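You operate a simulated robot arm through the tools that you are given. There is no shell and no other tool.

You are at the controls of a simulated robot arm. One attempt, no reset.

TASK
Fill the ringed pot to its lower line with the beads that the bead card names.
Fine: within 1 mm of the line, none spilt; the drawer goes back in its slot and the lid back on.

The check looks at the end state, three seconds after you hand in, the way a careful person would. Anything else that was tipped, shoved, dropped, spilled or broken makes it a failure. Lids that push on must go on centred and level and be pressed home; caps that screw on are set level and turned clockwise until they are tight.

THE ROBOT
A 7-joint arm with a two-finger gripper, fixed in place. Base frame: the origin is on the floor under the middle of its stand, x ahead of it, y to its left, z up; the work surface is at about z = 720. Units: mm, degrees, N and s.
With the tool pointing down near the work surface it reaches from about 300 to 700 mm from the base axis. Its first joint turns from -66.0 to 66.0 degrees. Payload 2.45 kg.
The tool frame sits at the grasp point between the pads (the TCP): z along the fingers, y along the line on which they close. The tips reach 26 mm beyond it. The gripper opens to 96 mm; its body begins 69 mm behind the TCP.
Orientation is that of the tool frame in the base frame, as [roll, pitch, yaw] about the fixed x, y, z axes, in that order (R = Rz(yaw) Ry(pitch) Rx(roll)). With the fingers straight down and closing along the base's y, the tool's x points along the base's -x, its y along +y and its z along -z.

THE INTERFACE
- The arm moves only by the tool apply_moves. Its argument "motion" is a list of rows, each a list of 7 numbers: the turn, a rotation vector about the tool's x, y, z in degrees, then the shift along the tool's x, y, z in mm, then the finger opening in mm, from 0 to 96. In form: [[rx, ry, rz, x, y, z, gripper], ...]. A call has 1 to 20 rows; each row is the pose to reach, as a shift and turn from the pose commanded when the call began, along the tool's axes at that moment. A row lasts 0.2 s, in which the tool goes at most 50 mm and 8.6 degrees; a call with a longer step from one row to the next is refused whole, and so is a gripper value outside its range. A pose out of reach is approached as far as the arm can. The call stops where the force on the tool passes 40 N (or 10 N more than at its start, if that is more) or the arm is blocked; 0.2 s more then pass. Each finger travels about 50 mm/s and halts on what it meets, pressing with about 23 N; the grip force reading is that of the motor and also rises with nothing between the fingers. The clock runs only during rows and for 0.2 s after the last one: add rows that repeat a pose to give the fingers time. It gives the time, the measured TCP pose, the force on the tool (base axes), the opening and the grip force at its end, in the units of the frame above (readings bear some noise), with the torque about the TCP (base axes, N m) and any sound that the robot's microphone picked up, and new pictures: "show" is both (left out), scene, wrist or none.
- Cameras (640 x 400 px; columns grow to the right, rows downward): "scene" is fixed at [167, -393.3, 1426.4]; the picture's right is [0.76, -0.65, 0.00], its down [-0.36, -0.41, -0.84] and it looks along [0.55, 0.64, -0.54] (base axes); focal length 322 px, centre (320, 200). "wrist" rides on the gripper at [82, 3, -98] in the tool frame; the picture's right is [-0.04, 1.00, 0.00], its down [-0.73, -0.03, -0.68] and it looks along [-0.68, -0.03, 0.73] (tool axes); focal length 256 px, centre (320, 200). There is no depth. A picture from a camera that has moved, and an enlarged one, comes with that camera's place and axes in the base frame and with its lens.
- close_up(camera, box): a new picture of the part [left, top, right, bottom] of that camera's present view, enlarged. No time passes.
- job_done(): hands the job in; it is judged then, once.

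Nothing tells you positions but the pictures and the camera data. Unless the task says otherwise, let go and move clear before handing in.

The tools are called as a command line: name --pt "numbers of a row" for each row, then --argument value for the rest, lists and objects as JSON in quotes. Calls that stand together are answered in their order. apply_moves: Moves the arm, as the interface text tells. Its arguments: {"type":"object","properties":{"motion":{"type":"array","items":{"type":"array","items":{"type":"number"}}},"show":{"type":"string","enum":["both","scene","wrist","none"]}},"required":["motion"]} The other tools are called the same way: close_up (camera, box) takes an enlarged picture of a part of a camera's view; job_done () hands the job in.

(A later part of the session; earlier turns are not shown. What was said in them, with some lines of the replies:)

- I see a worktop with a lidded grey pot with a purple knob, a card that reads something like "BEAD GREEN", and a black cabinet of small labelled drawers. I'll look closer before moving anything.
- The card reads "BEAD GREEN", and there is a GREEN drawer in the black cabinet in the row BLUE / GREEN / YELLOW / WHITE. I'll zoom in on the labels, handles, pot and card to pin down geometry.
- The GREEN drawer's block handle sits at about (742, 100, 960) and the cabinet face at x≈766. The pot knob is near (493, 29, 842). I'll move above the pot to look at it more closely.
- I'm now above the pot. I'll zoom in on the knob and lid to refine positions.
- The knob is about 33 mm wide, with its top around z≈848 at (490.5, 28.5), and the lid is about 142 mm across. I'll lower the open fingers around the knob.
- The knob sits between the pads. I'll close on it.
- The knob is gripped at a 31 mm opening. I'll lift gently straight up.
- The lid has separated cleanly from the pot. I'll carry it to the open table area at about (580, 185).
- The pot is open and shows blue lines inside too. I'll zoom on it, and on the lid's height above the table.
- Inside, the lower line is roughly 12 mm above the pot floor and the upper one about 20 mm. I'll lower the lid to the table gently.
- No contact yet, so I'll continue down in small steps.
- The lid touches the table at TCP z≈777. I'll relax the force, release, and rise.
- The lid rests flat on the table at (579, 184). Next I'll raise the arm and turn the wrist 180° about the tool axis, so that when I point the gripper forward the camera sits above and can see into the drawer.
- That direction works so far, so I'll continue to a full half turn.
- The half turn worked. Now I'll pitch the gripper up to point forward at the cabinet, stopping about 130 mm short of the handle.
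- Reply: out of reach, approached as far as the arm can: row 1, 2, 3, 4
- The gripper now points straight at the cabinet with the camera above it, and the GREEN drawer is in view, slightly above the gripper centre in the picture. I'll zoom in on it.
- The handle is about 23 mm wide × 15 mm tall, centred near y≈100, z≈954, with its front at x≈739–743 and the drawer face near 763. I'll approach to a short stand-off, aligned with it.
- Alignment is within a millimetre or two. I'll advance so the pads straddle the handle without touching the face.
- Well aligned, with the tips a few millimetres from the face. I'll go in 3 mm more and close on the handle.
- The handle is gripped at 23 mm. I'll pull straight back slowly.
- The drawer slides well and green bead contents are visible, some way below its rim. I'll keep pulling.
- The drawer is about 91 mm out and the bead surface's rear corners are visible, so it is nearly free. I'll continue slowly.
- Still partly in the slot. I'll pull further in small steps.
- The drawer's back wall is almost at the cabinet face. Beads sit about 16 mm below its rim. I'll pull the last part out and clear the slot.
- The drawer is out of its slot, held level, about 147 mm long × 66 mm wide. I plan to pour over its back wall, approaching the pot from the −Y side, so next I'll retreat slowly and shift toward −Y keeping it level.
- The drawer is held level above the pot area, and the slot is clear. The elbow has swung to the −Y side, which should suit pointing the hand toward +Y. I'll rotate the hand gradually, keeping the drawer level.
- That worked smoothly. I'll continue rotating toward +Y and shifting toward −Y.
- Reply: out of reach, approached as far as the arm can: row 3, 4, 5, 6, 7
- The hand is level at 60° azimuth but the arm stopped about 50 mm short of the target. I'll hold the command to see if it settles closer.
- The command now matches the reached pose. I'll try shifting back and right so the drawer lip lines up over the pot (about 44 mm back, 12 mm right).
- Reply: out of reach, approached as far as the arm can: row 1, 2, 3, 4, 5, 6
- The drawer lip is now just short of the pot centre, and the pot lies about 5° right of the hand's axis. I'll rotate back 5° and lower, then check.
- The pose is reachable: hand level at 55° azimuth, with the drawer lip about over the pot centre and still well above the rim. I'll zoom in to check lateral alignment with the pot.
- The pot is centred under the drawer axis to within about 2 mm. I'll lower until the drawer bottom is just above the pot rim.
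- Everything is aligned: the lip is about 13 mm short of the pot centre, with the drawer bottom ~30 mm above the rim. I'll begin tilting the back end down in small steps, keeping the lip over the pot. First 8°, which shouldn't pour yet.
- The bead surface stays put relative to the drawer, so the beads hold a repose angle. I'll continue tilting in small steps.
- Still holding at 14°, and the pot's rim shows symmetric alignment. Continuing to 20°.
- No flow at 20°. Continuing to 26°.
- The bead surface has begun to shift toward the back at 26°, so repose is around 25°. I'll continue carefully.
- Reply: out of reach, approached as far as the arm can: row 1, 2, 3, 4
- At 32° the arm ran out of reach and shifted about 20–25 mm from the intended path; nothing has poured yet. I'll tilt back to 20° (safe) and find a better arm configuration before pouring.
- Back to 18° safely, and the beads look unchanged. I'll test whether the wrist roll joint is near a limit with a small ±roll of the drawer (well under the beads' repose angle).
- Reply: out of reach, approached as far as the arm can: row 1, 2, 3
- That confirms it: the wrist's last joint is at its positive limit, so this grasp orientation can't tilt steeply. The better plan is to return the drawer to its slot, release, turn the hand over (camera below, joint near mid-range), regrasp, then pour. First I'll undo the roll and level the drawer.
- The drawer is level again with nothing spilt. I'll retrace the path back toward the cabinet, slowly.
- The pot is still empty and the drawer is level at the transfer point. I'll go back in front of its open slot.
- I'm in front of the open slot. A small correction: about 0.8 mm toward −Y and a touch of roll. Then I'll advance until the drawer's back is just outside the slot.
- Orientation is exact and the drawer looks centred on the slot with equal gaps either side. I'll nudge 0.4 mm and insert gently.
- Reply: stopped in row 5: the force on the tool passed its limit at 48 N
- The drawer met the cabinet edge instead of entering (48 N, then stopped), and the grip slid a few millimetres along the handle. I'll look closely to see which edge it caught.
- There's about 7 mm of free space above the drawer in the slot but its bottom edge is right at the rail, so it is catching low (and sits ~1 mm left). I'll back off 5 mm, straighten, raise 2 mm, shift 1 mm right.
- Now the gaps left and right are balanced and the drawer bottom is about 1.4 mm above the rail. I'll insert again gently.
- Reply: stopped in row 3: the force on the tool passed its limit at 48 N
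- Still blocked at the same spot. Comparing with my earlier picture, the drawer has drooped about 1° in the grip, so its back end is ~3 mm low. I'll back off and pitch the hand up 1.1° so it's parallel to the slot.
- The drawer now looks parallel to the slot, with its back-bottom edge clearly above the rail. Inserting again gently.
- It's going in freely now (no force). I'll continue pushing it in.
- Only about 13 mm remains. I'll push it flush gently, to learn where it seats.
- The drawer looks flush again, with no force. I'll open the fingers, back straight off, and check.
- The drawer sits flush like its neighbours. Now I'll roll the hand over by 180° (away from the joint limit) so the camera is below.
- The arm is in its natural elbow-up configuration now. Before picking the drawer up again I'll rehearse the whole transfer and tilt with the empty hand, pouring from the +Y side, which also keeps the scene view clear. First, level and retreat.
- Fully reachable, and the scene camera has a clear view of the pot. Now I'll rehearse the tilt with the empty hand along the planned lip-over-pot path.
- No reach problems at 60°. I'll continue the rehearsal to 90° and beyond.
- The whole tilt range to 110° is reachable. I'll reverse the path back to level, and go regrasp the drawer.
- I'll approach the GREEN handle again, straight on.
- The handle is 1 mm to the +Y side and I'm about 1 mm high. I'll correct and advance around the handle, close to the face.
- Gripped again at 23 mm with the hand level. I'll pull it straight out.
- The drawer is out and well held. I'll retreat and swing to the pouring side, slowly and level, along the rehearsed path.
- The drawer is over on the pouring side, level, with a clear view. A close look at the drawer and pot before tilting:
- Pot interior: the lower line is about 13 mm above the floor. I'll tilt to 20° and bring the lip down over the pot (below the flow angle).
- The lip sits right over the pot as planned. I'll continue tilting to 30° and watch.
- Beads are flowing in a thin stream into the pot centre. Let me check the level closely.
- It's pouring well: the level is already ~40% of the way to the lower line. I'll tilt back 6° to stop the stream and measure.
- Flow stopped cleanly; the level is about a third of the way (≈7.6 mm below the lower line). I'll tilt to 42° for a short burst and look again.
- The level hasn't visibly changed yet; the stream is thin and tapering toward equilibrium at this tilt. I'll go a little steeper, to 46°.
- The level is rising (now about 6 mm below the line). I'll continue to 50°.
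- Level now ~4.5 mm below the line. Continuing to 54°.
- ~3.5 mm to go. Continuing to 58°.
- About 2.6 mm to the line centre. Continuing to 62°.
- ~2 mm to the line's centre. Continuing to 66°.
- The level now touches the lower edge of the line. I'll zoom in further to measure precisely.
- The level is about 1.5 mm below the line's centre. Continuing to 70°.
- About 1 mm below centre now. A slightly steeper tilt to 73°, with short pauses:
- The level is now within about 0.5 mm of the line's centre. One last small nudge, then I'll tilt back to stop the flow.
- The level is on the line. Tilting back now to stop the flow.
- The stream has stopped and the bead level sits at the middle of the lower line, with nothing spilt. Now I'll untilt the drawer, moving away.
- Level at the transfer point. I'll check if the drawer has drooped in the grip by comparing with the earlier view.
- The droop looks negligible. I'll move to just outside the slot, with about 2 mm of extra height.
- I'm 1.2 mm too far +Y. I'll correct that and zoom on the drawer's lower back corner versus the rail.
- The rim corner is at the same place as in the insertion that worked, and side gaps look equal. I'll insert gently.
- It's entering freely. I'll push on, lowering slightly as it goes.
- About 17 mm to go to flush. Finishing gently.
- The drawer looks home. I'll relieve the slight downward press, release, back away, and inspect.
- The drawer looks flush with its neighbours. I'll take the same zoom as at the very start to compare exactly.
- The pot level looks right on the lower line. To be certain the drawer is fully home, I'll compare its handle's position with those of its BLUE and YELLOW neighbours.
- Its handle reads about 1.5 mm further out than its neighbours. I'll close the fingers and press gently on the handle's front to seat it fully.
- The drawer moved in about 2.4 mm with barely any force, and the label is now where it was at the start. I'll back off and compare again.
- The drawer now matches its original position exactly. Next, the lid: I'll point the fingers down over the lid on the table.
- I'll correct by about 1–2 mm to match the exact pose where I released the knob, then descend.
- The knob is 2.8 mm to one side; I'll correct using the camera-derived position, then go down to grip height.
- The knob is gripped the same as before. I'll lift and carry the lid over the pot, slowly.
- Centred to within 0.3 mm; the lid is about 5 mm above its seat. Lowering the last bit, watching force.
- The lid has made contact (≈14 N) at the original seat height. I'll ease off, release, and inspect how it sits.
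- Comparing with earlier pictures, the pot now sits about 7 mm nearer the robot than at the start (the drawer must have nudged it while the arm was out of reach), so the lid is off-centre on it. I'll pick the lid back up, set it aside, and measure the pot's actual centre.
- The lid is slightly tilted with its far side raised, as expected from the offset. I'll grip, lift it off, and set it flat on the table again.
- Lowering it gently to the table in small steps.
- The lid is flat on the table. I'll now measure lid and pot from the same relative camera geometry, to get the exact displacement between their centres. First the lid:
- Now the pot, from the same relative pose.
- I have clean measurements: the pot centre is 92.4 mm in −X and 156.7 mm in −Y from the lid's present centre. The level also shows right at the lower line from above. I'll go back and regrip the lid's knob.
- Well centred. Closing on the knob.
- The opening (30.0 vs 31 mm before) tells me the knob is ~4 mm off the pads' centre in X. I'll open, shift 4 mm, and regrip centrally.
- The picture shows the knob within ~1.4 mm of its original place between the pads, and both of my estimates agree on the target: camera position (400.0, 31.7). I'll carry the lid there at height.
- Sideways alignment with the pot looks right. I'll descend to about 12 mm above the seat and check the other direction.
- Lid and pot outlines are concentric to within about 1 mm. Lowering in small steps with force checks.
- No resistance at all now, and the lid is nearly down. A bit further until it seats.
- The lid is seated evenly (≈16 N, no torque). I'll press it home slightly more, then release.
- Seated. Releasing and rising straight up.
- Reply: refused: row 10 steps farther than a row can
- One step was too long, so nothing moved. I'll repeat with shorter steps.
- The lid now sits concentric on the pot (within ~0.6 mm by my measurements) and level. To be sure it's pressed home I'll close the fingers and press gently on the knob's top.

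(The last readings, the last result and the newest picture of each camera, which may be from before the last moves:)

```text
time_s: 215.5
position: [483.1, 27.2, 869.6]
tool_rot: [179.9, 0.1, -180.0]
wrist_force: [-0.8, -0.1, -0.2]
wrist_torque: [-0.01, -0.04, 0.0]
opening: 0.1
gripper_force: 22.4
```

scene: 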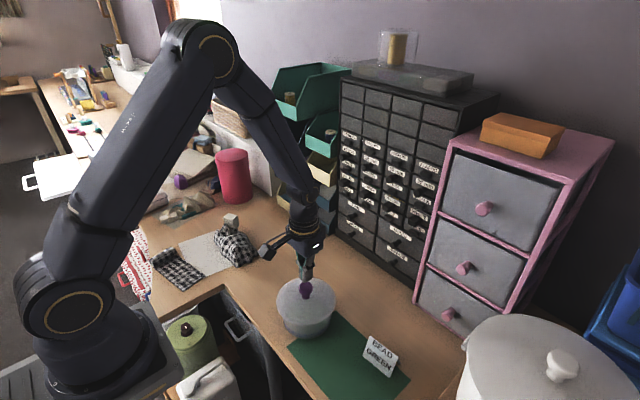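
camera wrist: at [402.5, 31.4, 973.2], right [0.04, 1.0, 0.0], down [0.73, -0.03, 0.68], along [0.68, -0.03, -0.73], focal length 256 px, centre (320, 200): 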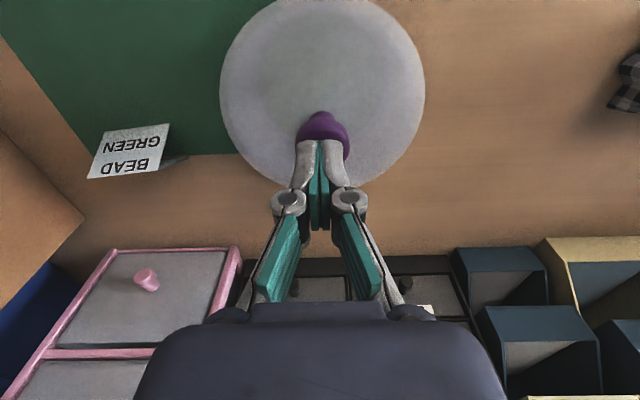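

apply_moves --pt "0 0 0 0 0 0.8 0" --pt "0 0 0 0 0 1.6 0" --pt "0 0 0 0 0 2.4 0" --pt "0 0 0 0 0 2.4 0" --show "wrist"

close_up --camera "scene" --box '[290, 265, 320, 300]'

```text
time_s: 216.5
position: [483.0, 27.1, 867.2]
tool_rot: [-179.9, 0.0, -179.9]
wrist_force: [0.3, -0.3, 0.4]
wrist_torque: [-0.01, -0.05, -0.01]
opening: 0.0
gripper_force: 23.2
camera wrist: at [401.3, 31.1, 964.6], right [0.04, 1.0, 0.0], down [0.73, -0.03, 0.68], along [0.68, -0.03, -0.73], focal length 256 px, centre (320, 200)
```

wrist: 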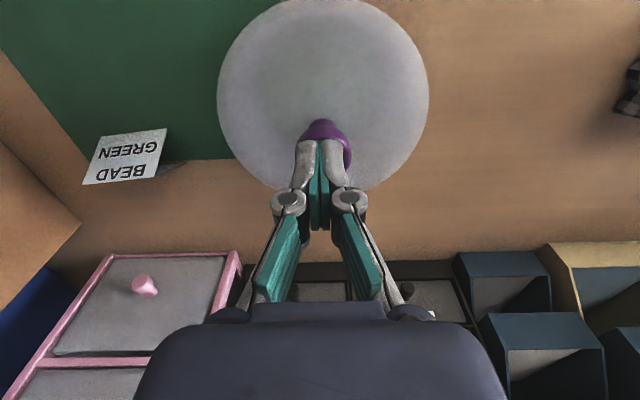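

```text
11.43 times, centred on (305, 282) of scene
camera zoom: at [167.0, -393.3, 1426.4], right [0.76, -0.65, 0.0], down [-0.36, -0.41, -0.84], along [0.55, 0.64, -0.54], focal length 3675 px, centre (491, -743)
```

zoom: 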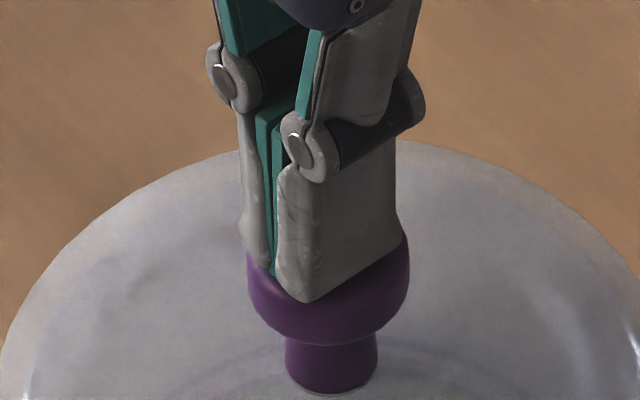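

apply_moves --pt "0 0 0 0 0 0.7 0" --pt "0 0 0 0 0 1.4 0" --pt "0 0 0 0 0 2.0 0" --pt "0 0 0 0 0 2.0 0" --show "none"

```text
time_s: 217.5
position: [482.8, 28.1, 865.9]
tool_rot: [180.0, 0.0, -180.0]
wrist_force: [-1.5, -1.0, 6.9]
wrist_torque: [-0.02, 0.08, 0.0]
opening: 5.8
gripper_force: 23.4
```

Contact with the knob's top (≈7 N). A little more pressure, then I'll lift away.

apply_moves --pt "0 0 0 0 0 0.6 0" --pt "0 0 0 0 0 1.2 0" --pt "0 0 0 0 0 1.2 0" --show "none"

close_up --camera "scene" --box '[270, 250, 350, 345]'

```text
time_s: 218.3
position: [484.0, 28.8, 864.9]
tool_rot: [-180.0, 0.1, -179.9]
wrist_force: [-2.2, -4.2, 26.9]
wrist_torque: [-0.1, 0.09, 0.04]
opening: 6.0
gripper_force: 23.3
```

```text
4.21 times, centred on (310, 298) of scene
camera zoom: at [166.5, -393.4, 1426.5], right [0.76, -0.65, 0.0], down [-0.35, -0.41, -0.84], along [0.55, 0.64, -0.54], focal length 1354 px, centre (362, -210)
```

zoom: 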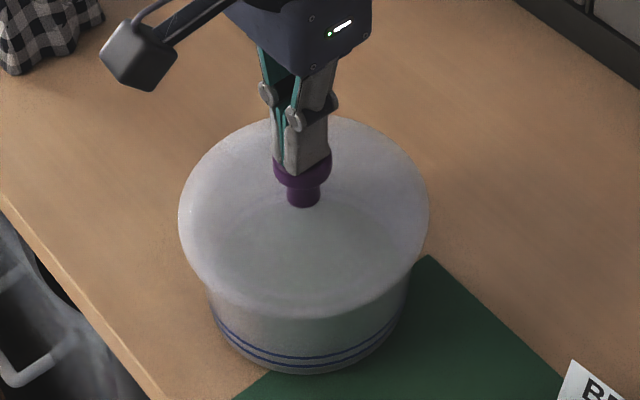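

Pressed firmly at 27 N with nothing giving: the lid is home. Lifting clear.

apply_moves --pt "0 0 0 0 0 -3 0" --pt "0 0 0 0 0 -15 0" --pt "0 0 0 0 0 -45 10" --pt "0 0 0 0 0 -85 20" --pt "0 0 0 0 0 -125 40" --pt "0 0 0 25 0 -165 60" --pt "0 0 0 50 10 -200 60" --pt "0 0 0 68 20 -235 60" --pt "0 0 0 68 30 -260 60" --pt "0 0 0 68 30 -260 60" --show "both"

close_up --camera "scene" --box '[270, 265, 350, 345]'

close_up --camera "scene" --box '[335, 180, 445, 250]'

close_up --camera "wrist" --box '[200, 40, 440, 200]'

```text
time_s: 220.5
position: [415.4, 57.5, 1122.5]
tool_rot: [180.0, 0.0, -179.9]
wrist_force: [-0.4, 0.0, 0.3]
wrist_torque: [0.0, -0.04, 0.0]
opening: 59.8
gripper_force: 0.1
camera wrist: at [334.1, 61.2, 1220.1], right [0.04, 1.0, 0.0], down [0.73, -0.03, 0.68], along [0.68, -0.03, -0.73], focal length 256 px, centre (320, 200)
```

scene: 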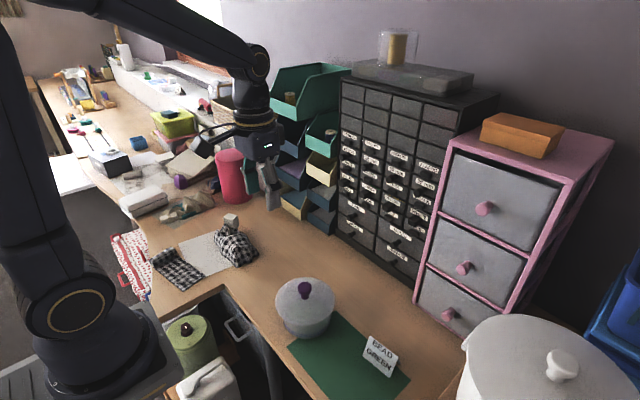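
wrist: 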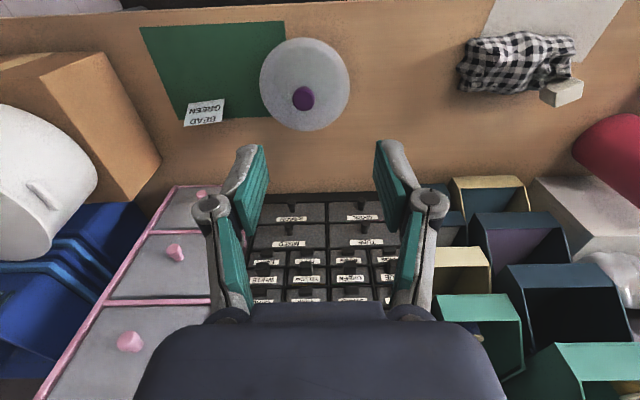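

```text
5.00 times, centred on (310, 305) of scene
camera zoom: at [167.0, -393.3, 1426.4], right [0.76, -0.65, 0.0], down [-0.36, -0.41, -0.84], along [0.55, 0.64, -0.54], focal length 1608 px, centre (370, -325)
```

zoom: 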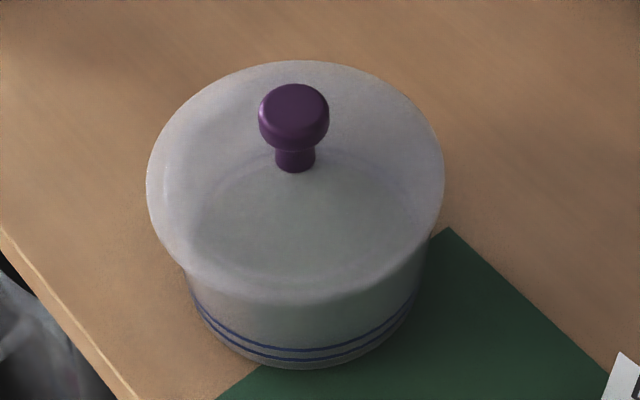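

```text
5.71 times, centred on (390, 215) of scene
camera zoom: at [167.0, -393.3, 1426.4], right [0.76, -0.65, 0.0], down [-0.36, -0.41, -0.84], along [0.55, 0.64, -0.54], focal length 1837 px, centre (-80, 114)
```

zoom: 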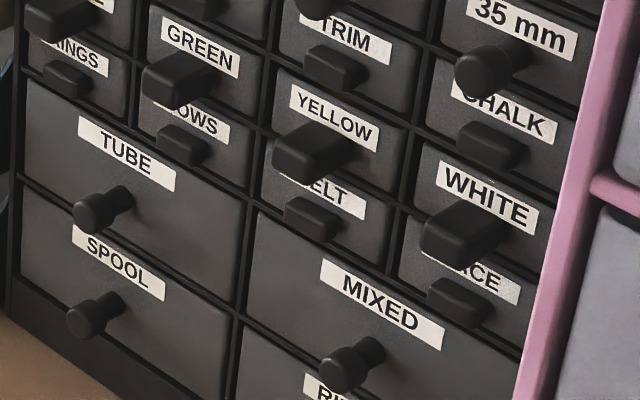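

```text
2.50 times, centred on (320, 120) of wrist
camera zoom: at [334.1, 61.2, 1220.1], right [0.04, 1.0, 0.0], down [0.73, -0.03, 0.68], along [0.68, -0.03, -0.73], focal length 640 px, centre (320, 400)
```

zoom: 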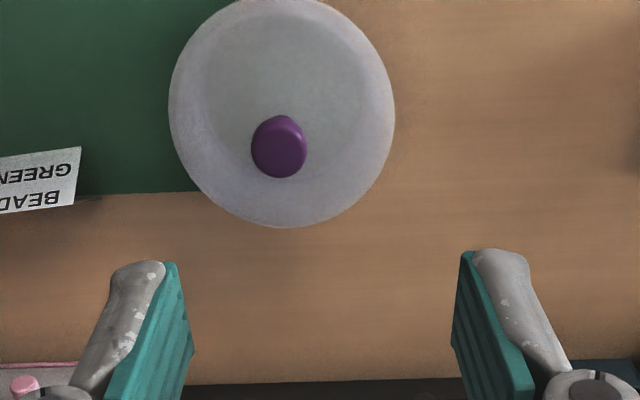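

Pressing appears to have slid the lid a couple of millimetres sideways within its play. I'll measure it from the same calibrated view as before.

apply_moves --pt "0 0 0 0 -10 30 60" --pt "0 0 0 2 -20 70 60" --pt "0 0 0 4 -29 110 60" --pt "0 0 0 4 -29 125 60" --pt "0 0 0 4 -29 125 60" --pt "0 0 0 4 -29 125 60" --show "wrist"

close_up --camera "wrist" --box '[240, 50, 400, 180]'

close_up --camera "scene" --box '[275, 290, 340, 345]'

```text
time_s: 221.9
position: [410.6, 29.6, 997.3]
tool_rot: [-180.0, -0.1, -179.8]
wrist_force: [-0.1, 0.2, 0.0]
wrist_torque: [-0.03, 0.04, 0.01]
opening: 60.1
gripper_force: 0.0
camera wrist: at [329.0, 33.3, 1095.0], right [0.04, 1.0, 0.0], down [0.73, -0.03, 0.68], along [0.68, -0.03, -0.73], focal length 256 px, centre (320, 200)
```

wrist: 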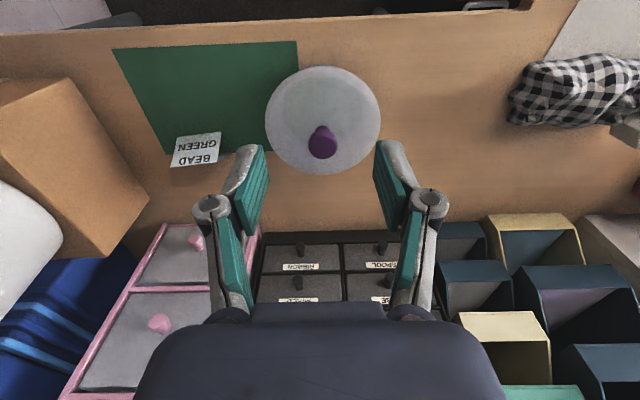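

```text
3.08 times, centred on (320, 115) of wrist
camera zoom: at [329.0, 33.3, 1095.0], right [0.04, 1.0, 0.0], down [0.73, -0.03, 0.68], along [0.68, -0.03, -0.73], focal length 788 px, centre (320, 462)
```

zoom: 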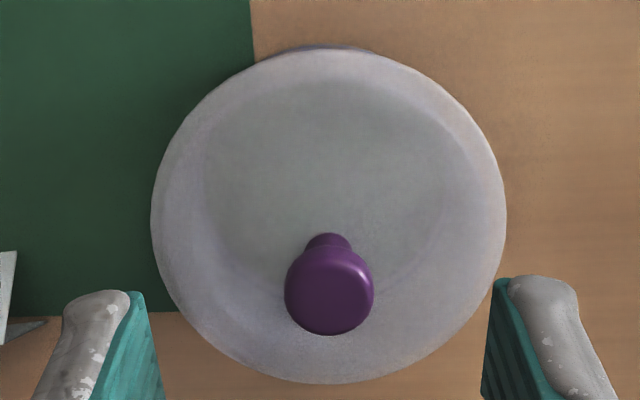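

```text
7.27 times, centred on (308, 318) of scene
camera zoom: at [167.0, -393.3, 1426.4], right [0.76, -0.65, 0.0], down [-0.36, -0.41, -0.84], along [0.55, 0.64, -0.54], focal length 2338 px, centre (411, -654)
```

zoom: 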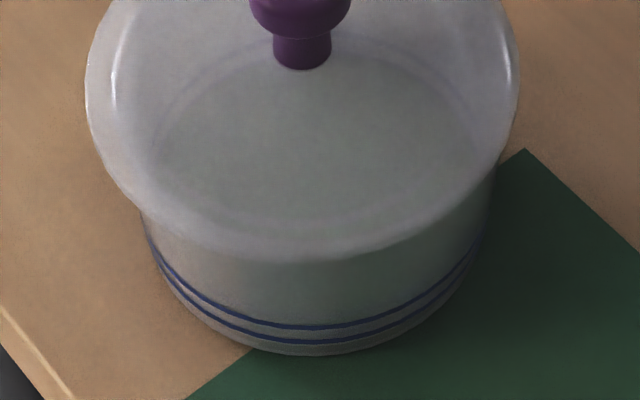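

The lid is about 2.8 mm off the pot's centre after that press. I'll regrip the knob and shift it back to centre (without pressing on top afterwards).

apply_moves --pt "0 0 0 -20 0 20 60" --pt "0 0 0 -45 0 50 60" --pt "0 0 0 -70 0 85 60" --pt "0 0 0 -70 0 115 60" --pt "0 0 0 -70 0 135 60" --pt "0 0 0 -70 0 142 60" --pt "0 0 0 -70 0 142 60" --show "wrist"

```text
time_s: 223.5
position: [482.5, 30.6, 856.0]
tool_rot: [179.9, 0.0, -179.9]
wrist_force: [-0.5, 0.2, 0.8]
wrist_torque: [0.03, 0.0, -0.01]
opening: 59.8
gripper_force: 0.2
camera wrist: at [400.5, 33.5, 952.4], right [0.04, 1.0, 0.0], down [0.73, -0.03, 0.68], along [0.68, -0.03, -0.73], focal length 256 px, centre (320, 200)
```

wrist: 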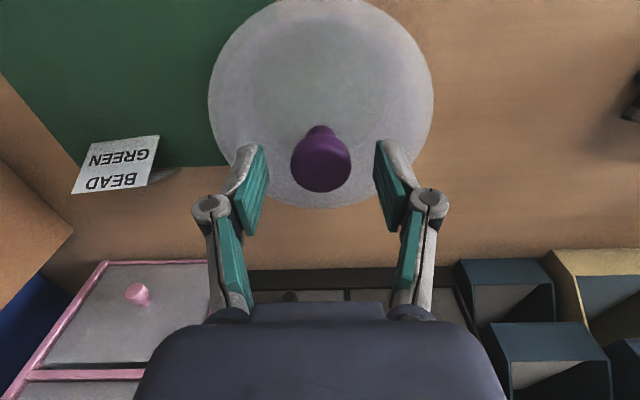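

apply_moves --pt "0 0 0 0.8 0 4 60" --pt "0 0 0 1.5 0 8 60" --pt "0 0 0 1.5 0 11 60" --pt "0 0 0 1.5 0 11 60" --pt "0 0 0 1.5 0 11 60" --show "wrist"

```text
time_s: 224.7
position: [480.2, 28.6, 846.6]
tool_rot: [180.0, 0.1, -179.8]
wrist_force: [0.0, 0.0, 0.4]
wrist_torque: [0.01, -0.01, -0.03]
opening: 59.8
gripper_force: 0.1
camera wrist: at [398.2, 32.3, 942.3], right [0.04, 1.0, 0.0], down [0.73, -0.03, 0.68], along [0.68, -0.03, -0.73], focal length 256 px, centre (320, 200)
```

wrist: 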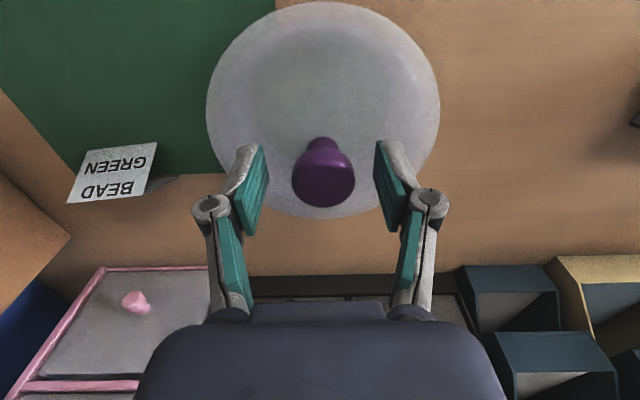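

apply_moves --pt "0 0 0 0 -0.7 1 50" --pt "0 0 0 0 -0.7 1 38" --pt "0 0 0 0 -0.7 1 25" --pt "0 0 0 0 -0.7 1 15" --pt "0 0 0 0 -0.7 1 15" --pt "0 0 0 0 -0.7 1 15" --show "wrist"

```text
time_s: 226.1
position: [480.2, 29.0, 844.6]
tool_rot: [180.0, 0.1, -179.9]
wrist_force: [0.4, -1.2, 1.3]
wrist_torque: [0.0, 0.0, -0.01]
opening: 30.1
gripper_force: 23.1
camera wrist: at [398.7, 32.2, 941.6], right [0.04, 1.0, 0.0], down [0.73, -0.03, 0.68], along [0.68, -0.03, -0.73], focal length 256 px, centre (320, 200)
```

wrist: 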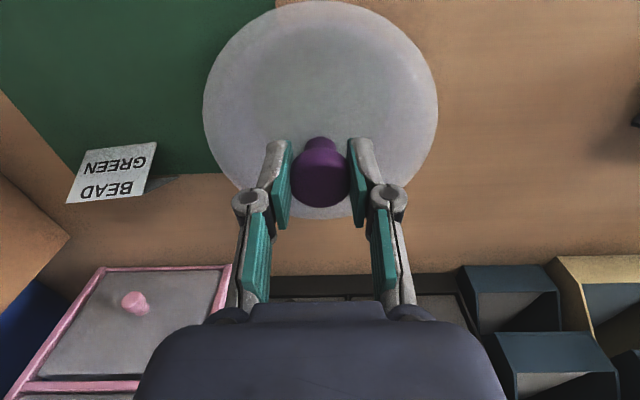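

apply_moves --pt "0 0 0 0 0 -1 15" --pt "0 0 0 0 0 -2 15" --pt "0 0 0 -1.1 -0.3 -2 15" --pt "0 0 0 -2.2 -0.6 -2 15" --pt "0 0 0 -2.2 -0.6 -2 15" --show "wrist"

close_up --camera "scene" --box '[270, 265, 350, 345]'

```text
time_s: 227.3
position: [483.1, 27.7, 846.5]
tool_rot: [180.0, 0.0, -179.8]
wrist_force: [-0.4, -0.3, -1.1]
wrist_torque: [0.04, -0.01, -0.01]
opening: 29.9
gripper_force: 22.9
camera wrist: at [401.4, 30.9, 944.1], right [0.04, 1.0, 0.0], down [0.73, -0.03, 0.68], along [0.68, -0.03, -0.73], focal length 256 px, centre (320, 200)
```

wrist: 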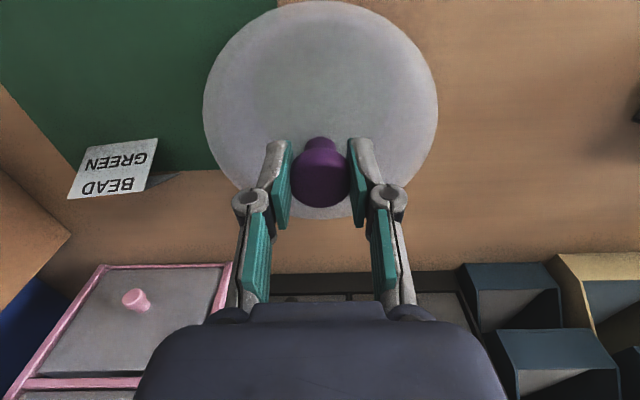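

```text
5.00 times, centred on (310, 305) of scene
camera zoom: at [167.0, -393.3, 1426.4], right [0.76, -0.65, 0.0], down [-0.36, -0.41, -0.84], along [0.55, 0.64, -0.54], focal length 1608 px, centre (370, -325)
```

zoom: 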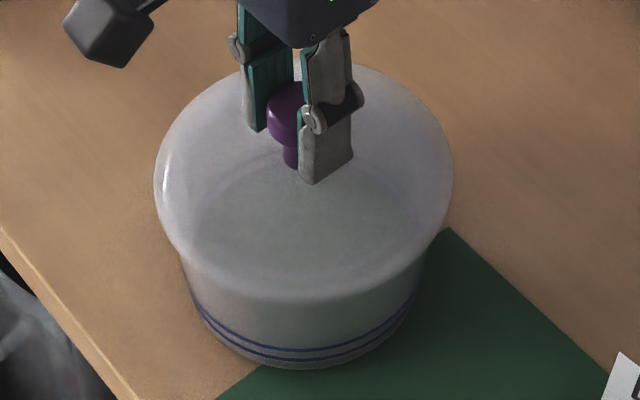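

Nearly right; a final half-millimetre correction while lowering back onto the seat.

apply_moves --pt "0 0 0 0.3 0.4 0.7 15" --pt "0 0 0 0.5 0.7 1.4 15" --pt "0 0 0 0.5 0.7 2.2 15" --pt "0 0 0 0.5 0.7 3.0 15" --pt "0 0 0 0.5 0.7 3.6 15" --pt "0 0 0 0.5 0.7 3.6 15" --show "wrist"

close_up --camera "scene" --box '[270, 265, 350, 345]'

```text
time_s: 228.7
position: [481.4, 28.9, 843.1]
tool_rot: [179.9, 0.1, -179.9]
wrist_force: [-1.5, -4.5, 16.5]
wrist_torque: [-0.04, -0.1, -0.03]
opening: 29.9
gripper_force: 23.3
camera wrist: at [400.5, 32.1, 940.7], right [0.04, 1.0, 0.0], down [0.73, -0.03, 0.68], along [0.68, -0.03, -0.73], focal length 256 px, centre (320, 200)
```

wrist: 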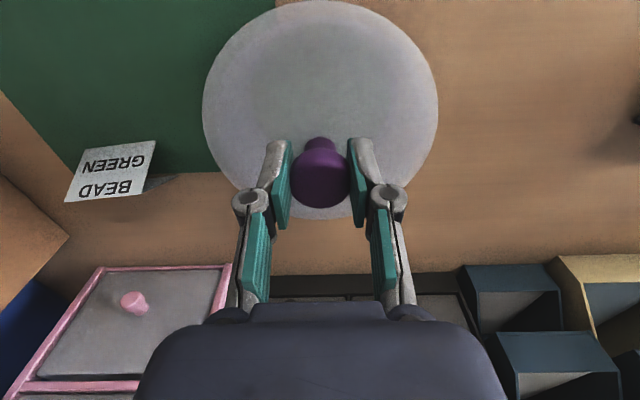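

```text
5.00 times, centred on (310, 305) of scene
camera zoom: at [166.7, -393.4, 1426.4], right [0.76, -0.65, 0.0], down [-0.35, -0.41, -0.84], along [0.55, 0.64, -0.54], focal length 1608 px, centre (370, -325)
```

zoom: 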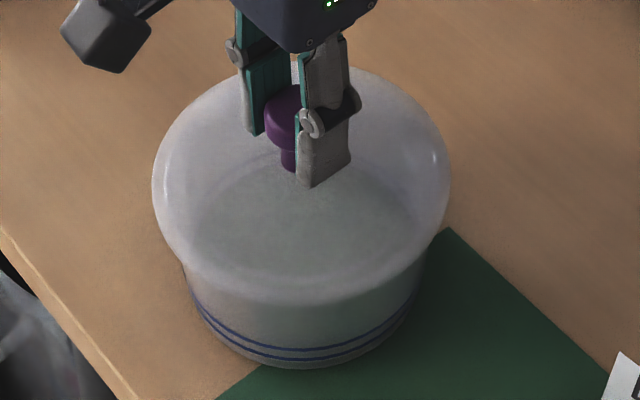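

Seated and centred. Easing off and releasing.

apply_moves --pt "0 0 0 0 0 -1.2 15" --pt "0 0 0 0 0 -1.2 24" --pt "0 0 0 0 0 -1.2 36" --pt "0 0 0 0 0 -1.2 50" --pt "0 0 0 0 0 -1.2 60" --pt "0 0 0 0 0 -1.2 60" --pt "0 0 0 0 0 -15 60" --pt "0 0 0 0 0 -40 60" --pt "0 0 0 0 0 -75 60" --pt "0 0 0 20 0 -110 60" --pt "0 0 0 45 0 -140 60" --pt "0 0 0 70 0 -155 60" --pt "0 0 0 70 0 -155 60" --show "wrist"

close_up --camera "scene" --box '[270, 265, 350, 345]'

close_up --camera "wrist" --box '[240, 50, 400, 180]'

```text
time_s: 231.5
position: [411.3, 31.6, 998.4]
tool_rot: [180.0, 0.0, -179.9]
wrist_force: [0.4, 0.1, -0.8]
wrist_torque: [-0.01, -0.02, -0.02]
opening: 60.0
gripper_force: 0.0
camera wrist: at [329.1, 35.1, 1095.4], right [0.04, 1.0, 0.0], down [0.73, -0.03, 0.68], along [0.68, -0.03, -0.73], focal length 256 px, centre (320, 200)
```

wrist: 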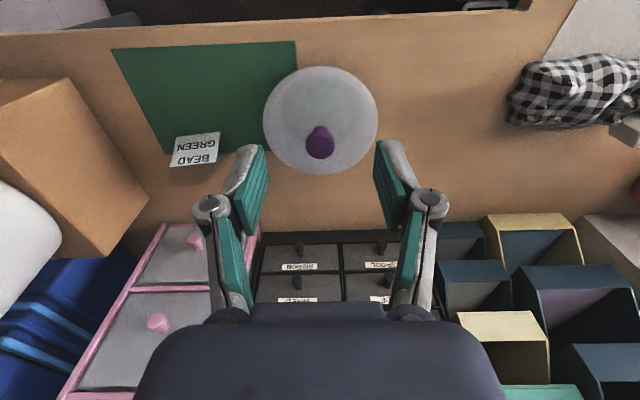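

```text
5.00 times, centred on (310, 305) of scene
camera zoom: at [167.0, -393.3, 1426.4], right [0.76, -0.65, 0.0], down [-0.36, -0.41, -0.84], along [0.55, 0.64, -0.54], focal length 1608 px, centre (370, -325)
```

zoom: 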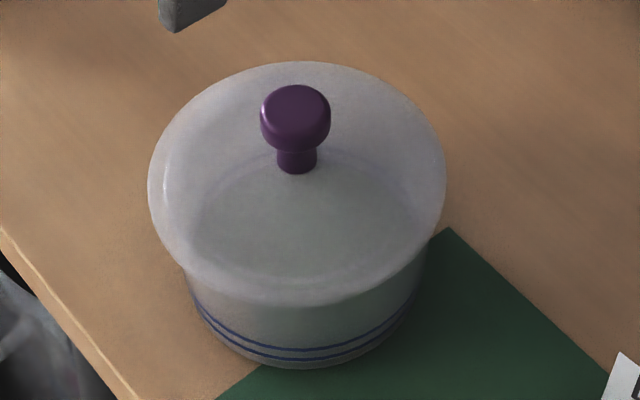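

```text
3.08 times, centred on (320, 115) of wrist
camera zoom: at [329.1, 35.1, 1095.4], right [0.04, 1.0, 0.0], down [0.73, -0.03, 0.68], along [0.68, -0.03, -0.73], focal length 788 px, centre (320, 462)
```

zoom: 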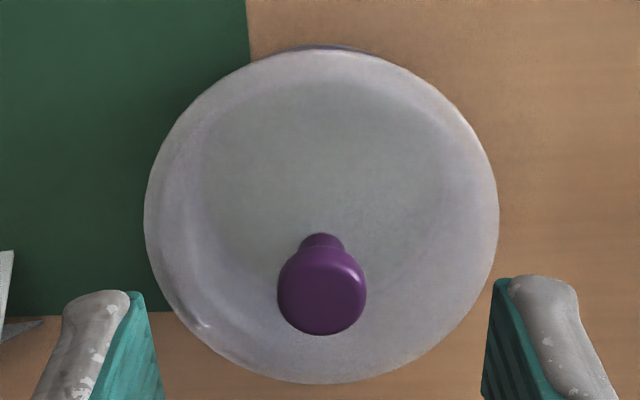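

The release nudged the lid about 2 mm again (stored side-load). I'll redo it once more: regrip, recentre, lower only to light contact, and release without lifting.

apply_moves --pt "0 0 0 -20 -1 20 60" --pt "0 0 0 -45 -2 50 60" --pt "0 0 0 -70 -2.7 85 60" --pt "0 0 0 -70 -2.7 115 60" --pt "0 0 0 -70 -2.7 135 60" --pt "0 0 0 -70 -2.7 143 60" --pt "0 0 0 -70 -2.7 143 60" --show "wrist"

```text
time_s: 233.1
position: [481.2, 25.6, 854.4]
tool_rot: [180.0, 0.0, -179.9]
wrist_force: [0.6, 0.0, -0.8]
wrist_torque: [0.01, -0.01, 0.01]
opening: 60.1
gripper_force: 0.0
camera wrist: at [399.8, 30.0, 952.3], right [0.04, 1.0, 0.0], down [0.73, -0.03, 0.68], along [0.68, -0.03, -0.73], focal length 256 px, centre (320, 200)
```

wrist: 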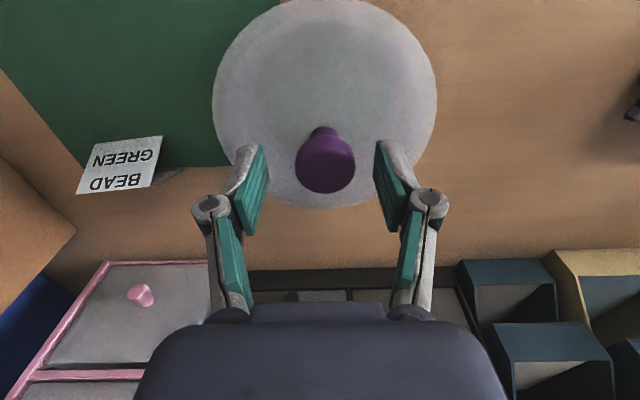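

apply_moves --pt "0 0 0 0 1.1 4 60" --pt "0 0 0 0 2.2 8 60" --pt "0 0 0 0 2.2 10.5 60" --pt "0 0 0 0 2.2 10.5 60" --pt "0 0 0 0 2.2 10.5 60" --show "wrist"

close_up --camera "wrist" --box '[200, 100, 440, 250]'

```text
time_s: 234.3
position: [481.6, 28.1, 844.4]
tool_rot: [180.0, 0.0, -179.8]
wrist_force: [-0.3, -0.4, 0.3]
wrist_torque: [0.0, -0.01, 0.02]
opening: 60.1
gripper_force: 0.1
camera wrist: at [399.8, 31.7, 942.3], right [0.04, 1.0, 0.0], down [0.73, -0.03, 0.68], along [0.68, -0.03, -0.73], focal length 256 px, centre (320, 200)
```

wrist: 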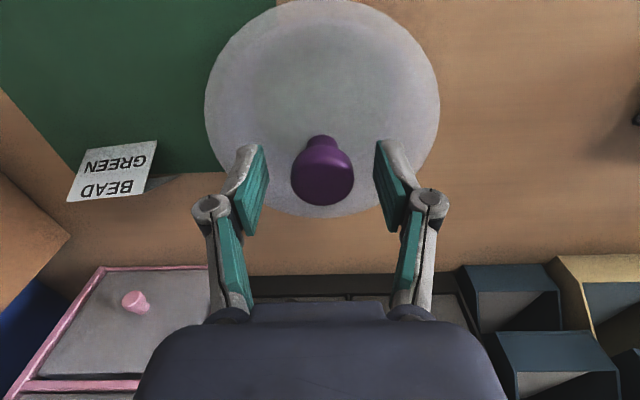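

```text
2.67 times, centred on (320, 175) of wrist
camera zoom: at [399.8, 31.7, 942.3], right [0.04, 1.0, 0.0], down [0.73, -0.03, 0.68], along [0.68, -0.03, -0.73], focal length 683 px, centre (320, 267)
```

zoom: 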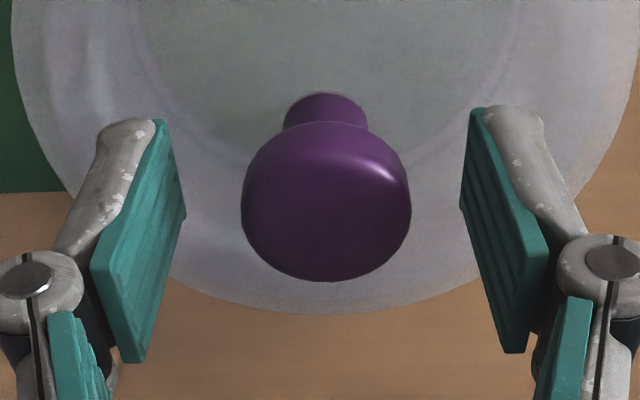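

Closing here will itself bring the lid to the right Y. Then a +1.8 mm X shift.

apply_moves --pt "0 0 0 0 0 0 48" --pt "0 0 0 0 0 0 36" --pt "0 0 0 0 0 0 24" --pt "0 0 0 0 0 0 15" --pt "0 0 0 0 0 0 15" --pt "0 0 0 0 0 -1.5 15" --pt "0 0 0 -1 0 -2 15" --pt "0 0 0 -1.8 0 -2 15" --pt "0 0 0 -1.8 0 -2 15" --show "wrist"

close_up --camera "scene" --box '[270, 265, 350, 345]'

```text
time_s: 236.3
position: [483.2, 28.4, 846.7]
tool_rot: [-180.0, 0.0, -179.9]
wrist_force: [0.4, -0.3, 0.0]
wrist_torque: [0.02, -0.01, -0.01]
opening: 30.0
gripper_force: 23.7
camera wrist: at [402.3, 30.8, 943.9], right [0.04, 1.0, 0.0], down [0.73, -0.03, 0.68], along [0.68, -0.03, -0.73], focal length 256 px, centre (320, 200)
```

wrist: 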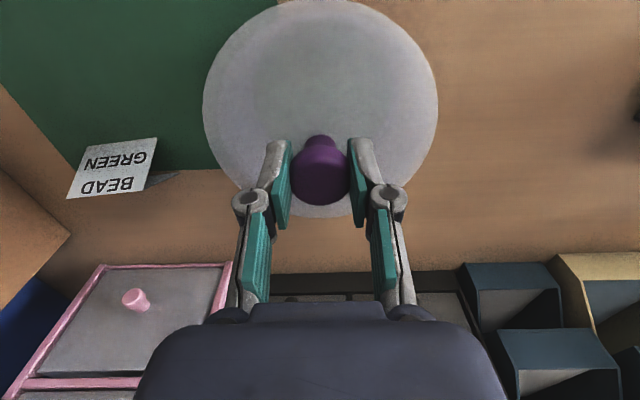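

```text
5.00 times, centred on (310, 305) of scene
camera zoom: at [167.0, -393.3, 1426.4], right [0.76, -0.65, 0.0], down [-0.36, -0.41, -0.84], along [0.55, 0.64, -0.54], focal length 1608 px, centre (370, -325)
```

zoom: 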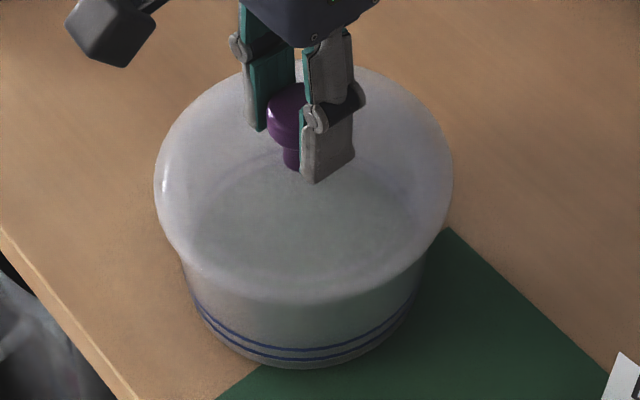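

apply_moves --pt "0 0 0 0.1 0.4 0.8 15" --pt "0 0 0 0.2 0.8 1.6 15" --pt "0 0 0 0.2 0.8 2.3 15" --pt "0 0 0 0.2 0.8 2.3 15" --show "none"

close_up --camera "scene" --box '[270, 265, 350, 345]'

```text
time_s: 237.3
position: [484.8, 28.7, 844.8]
tool_rot: [179.9, 0.0, 180.0]
wrist_force: [-2.8, -0.8, 16.4]
wrist_torque: [-0.01, 0.0, -0.01]
opening: 29.9
gripper_force: 22.5
```

```text
5.00 times, centred on (310, 305) of scene
camera zoom: at [166.7, -393.3, 1426.5], right [0.76, -0.65, 0.0], down [-0.35, -0.41, -0.84], along [0.55, 0.64, -0.54], focal length 1608 px, centre (370, -325)
```

zoom: 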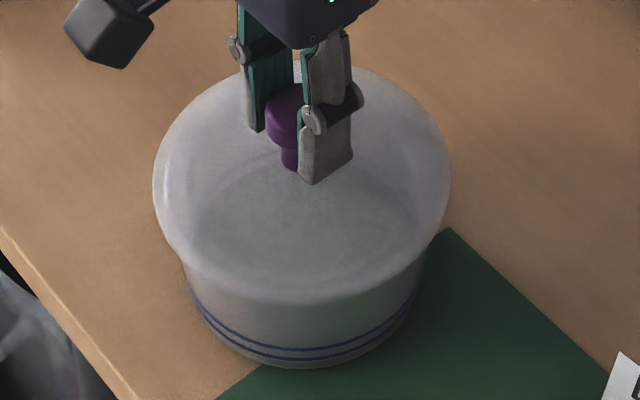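

apply_moves --pt "0 0 0 0 0 -0.5 15" --pt "0 0 0 0 0 -0.5 15" --show "none"

close_up --camera "scene" --box '[270, 265, 350, 345]'

```text
time_s: 237.9
position: [482.4, 29.4, 844.7]
tool_rot: [180.0, 0.1, -179.9]
wrist_force: [3.2, 0.2, 5.6]
wrist_torque: [0.03, -0.27, 0.0]
opening: 29.9
gripper_force: 22.9
```

```text
5.00 times, centred on (310, 305) of scene
camera zoom: at [167.0, -393.3, 1426.4], right [0.76, -0.65, 0.0], down [-0.36, -0.41, -0.84], along [0.55, 0.64, -0.54], focal length 1608 px, centre (370, -325)
```

zoom: 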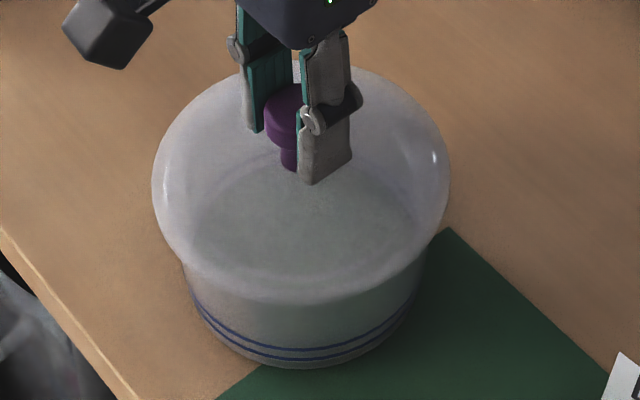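

The lid is centred in view (301 vs 302 px). I'll release immediately in the first row so nothing drags it.

apply_moves --pt "0 0 0 0 0 0 60" --pt "0 0 0 0 0 0 60" --pt "0 0 0 0 0 0 60" --pt "0 0 0 0 0 0 60" --pt "0 0 0 0 0 -15 60" --pt "0 0 0 0 0 -40 60" --pt "0 0 0 0 0 -75 60" --pt "0 0 0 20 0 -110 60" --pt "0 0 0 45 0 -140 60" --pt "0 0 0 70 0 -155 60" --pt "0 0 0 70 0 -155 60" --show "wrist"

close_up --camera "scene" --box '[270, 265, 350, 345]'

close_up --camera "wrist" --box '[240, 50, 400, 180]'

```text
time_s: 240.3
position: [413.3, 31.6, 1001.7]
tool_rot: [179.9, 0.0, -179.9]
wrist_force: [-0.5, -0.5, -0.1]
wrist_torque: [0.02, -0.03, -0.01]
opening: 59.8
gripper_force: 0.1
camera wrist: at [331.9, 35.1, 1098.4], right [0.04, 1.0, 0.0], down [0.73, -0.03, 0.68], along [0.68, -0.03, -0.73], focal length 256 px, centre (320, 200)
```

wrist: 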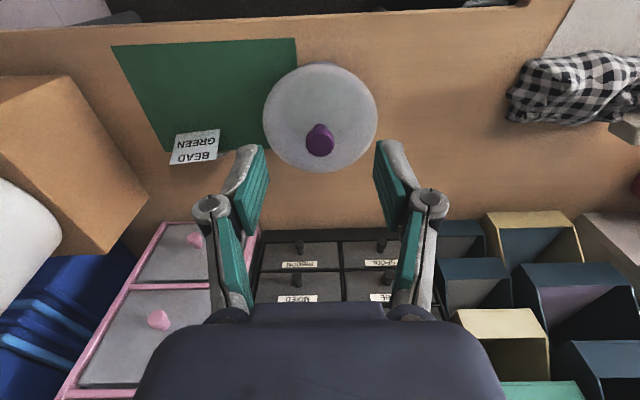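

```text
5.00 times, centred on (310, 305) of scene
camera zoom: at [167.0, -393.3, 1426.4], right [0.76, -0.65, 0.0], down [-0.36, -0.41, -0.84], along [0.55, 0.64, -0.54], focal length 1608 px, centre (370, -325)
```

zoom: 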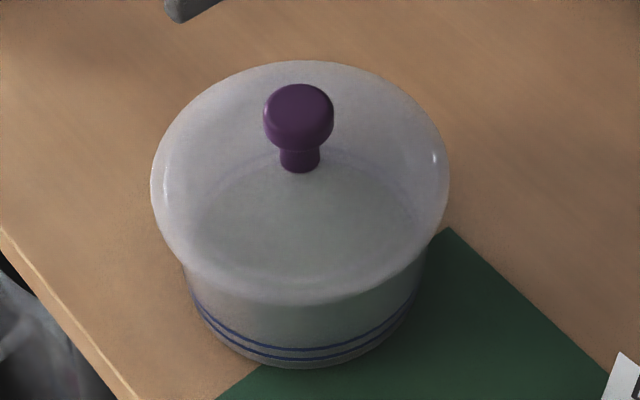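

```text
3.08 times, centred on (320, 115) of wrist
camera zoom: at [331.9, 35.1, 1098.4], right [0.04, 1.0, 0.0], down [0.73, -0.03, 0.68], along [0.68, -0.03, -0.73], focal length 788 px, centre (320, 462)
```

zoom: 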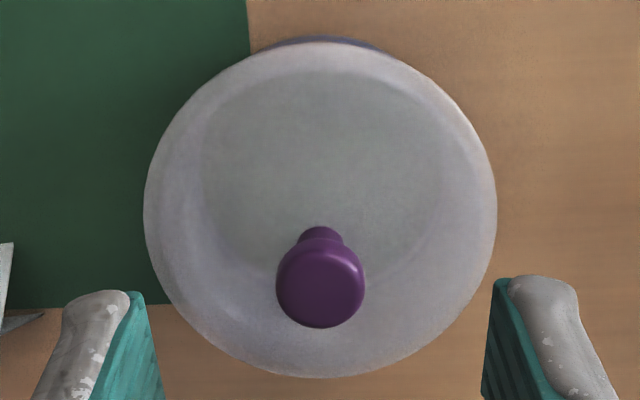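

The lid is now within 1 mm of the pot's centre and level. I'll do a final check of the surroundings for spilt beads or anything disturbed.

close_up --camera "scene" --box '[200, 220, 420, 360]'

close_up --camera "scene" --box '[330, 60, 510, 280]'

close_up --camera "scene" --box '[260, 260, 440, 400]'

close_up --camera "wrist" --box '[60, 0, 560, 200]'

```text
2.86 times, centred on (310, 290) of scene
camera zoom: at [167.0, -393.3, 1426.4], right [0.76, -0.65, 0.0], down [-0.36, -0.41, -0.84], along [0.55, 0.64, -0.54], focal length 919 px, centre (349, -57)
```

zoom: 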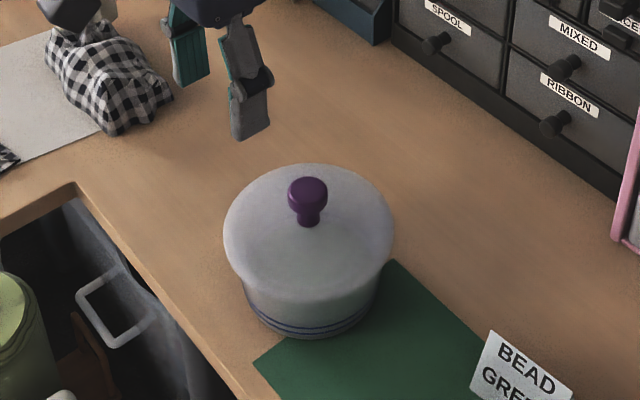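

```text
1.82 times, centred on (420, 170) of scene
camera zoom: at [167.0, -393.3, 1426.4], right [0.76, -0.65, 0.0], down [-0.36, -0.41, -0.84], along [0.55, 0.64, -0.54], focal length 585 px, centre (138, 254)
```

zoom: 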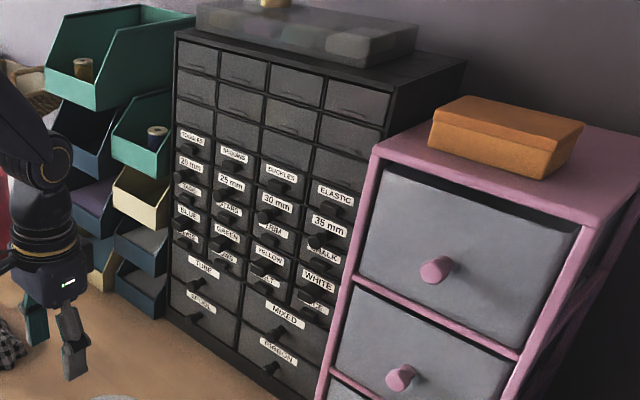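

```text
2.86 times, centred on (350, 330) of scene
camera zoom: at [167.0, -393.3, 1426.4], right [0.76, -0.65, 0.0], down [-0.36, -0.41, -0.84], along [0.55, 0.64, -0.54], focal length 919 px, centre (234, -171)
```

zoom: 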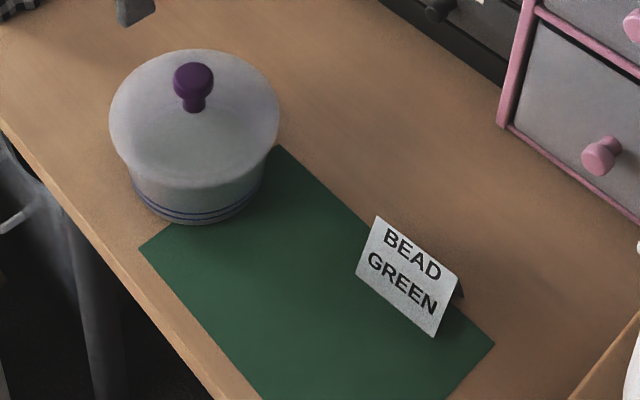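

```text
1.28 times, centred on (310, 100) of wrist
camera zoom: at [331.9, 35.1, 1098.4], right [0.04, 1.0, 0.0], down [0.73, -0.03, 0.68], along [0.68, -0.03, -0.73], focal length 328 px, centre (333, 328)
```

zoom: 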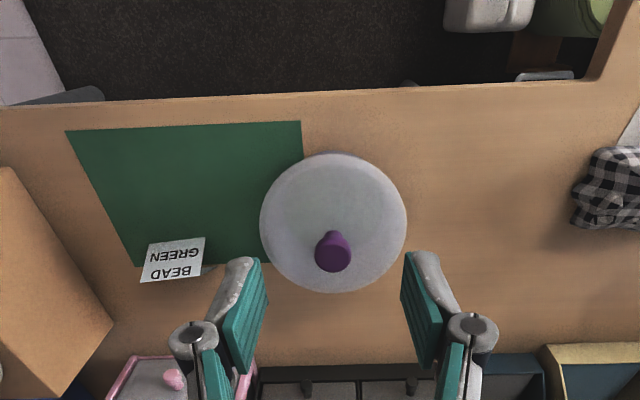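

Everything is tidy: no spilt beads, the card undisturbed, the drawer flush and the lid on. I'll raise the arm clear before handing in.

apply_moves --pt "0 0 0 0 10 -30 60" --pt "0 0 0 0 20 -65 60" --pt "0 0 0 0 30 -100 60" --pt "0 0 0 -10 40 -135 60" --pt "0 0 0 -20 50 -160 60" --pt "0 0 0 -20 50 -160 60" --show "scene"

close_up --camera "scene" --box '[270, 265, 350, 345]'

```text
time_s: 241.7
position: [435.4, 78.9, 1160.5]
tool_rot: [179.9, -0.1, -179.9]
wrist_force: [-0.1, 0.3, -0.2]
wrist_torque: [0.0, 0.0, -0.01]
opening: 60.2
gripper_force: 0.1
```

scene: 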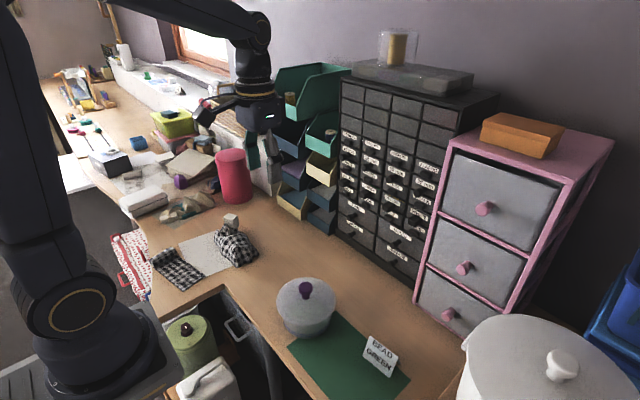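

```text
5.00 times, centred on (310, 305) of scene
camera zoom: at [167.0, -393.3, 1426.4], right [0.76, -0.65, 0.0], down [-0.36, -0.41, -0.84], along [0.55, 0.64, -0.54], focal length 1608 px, centre (370, -325)
```

zoom: 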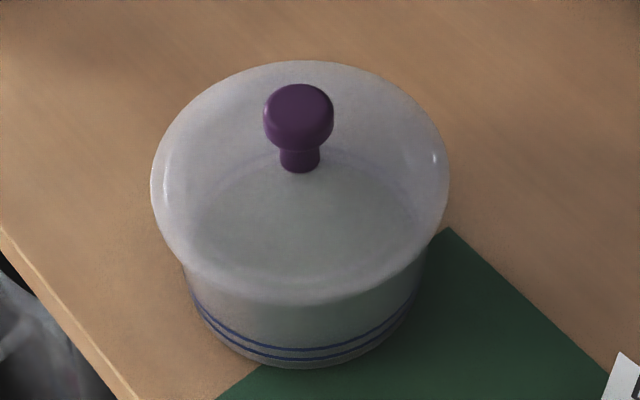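

The pot is filled with green beads to the middle of its lower line. Its lid is on centred and level, and the GREEN drawer is back flush in its slot. Nothing is spilt and the arm is clear, so I'm handing the job in.

job_done

```text
The job is handed in.
```

I filled the ringed pot with green beads to the middle of its lower line and put everything back. The job is handed in, but I haven't had the result of the check.

- **Beads:** the level read within about half a millimetre of the line's centre, and I saw no spilt beads when I looked over the bench.
- **Drawer:** GREEN is back in its slot, flush with its neighbours. I first pulled it out with the wrist turned the wrong way to tip it far enough, so I had to put it back and grip it again. On that first return it struck the cabinet's front edge at about 48 N; I saw no damage.
- **Lid:** it is on the pot, level and within about 1 mm of centre. I pressed it down at up to 27 N, then had to recentre it because the pressing slid it a few millimetres. After recentring I pressed it to about 16 N.
- **Pot:** it now stands roughly 7 mm nearer the robot than at the start. I think the drawer dragged it during the first attempt. I left it there rather than risk pushing a full pot.
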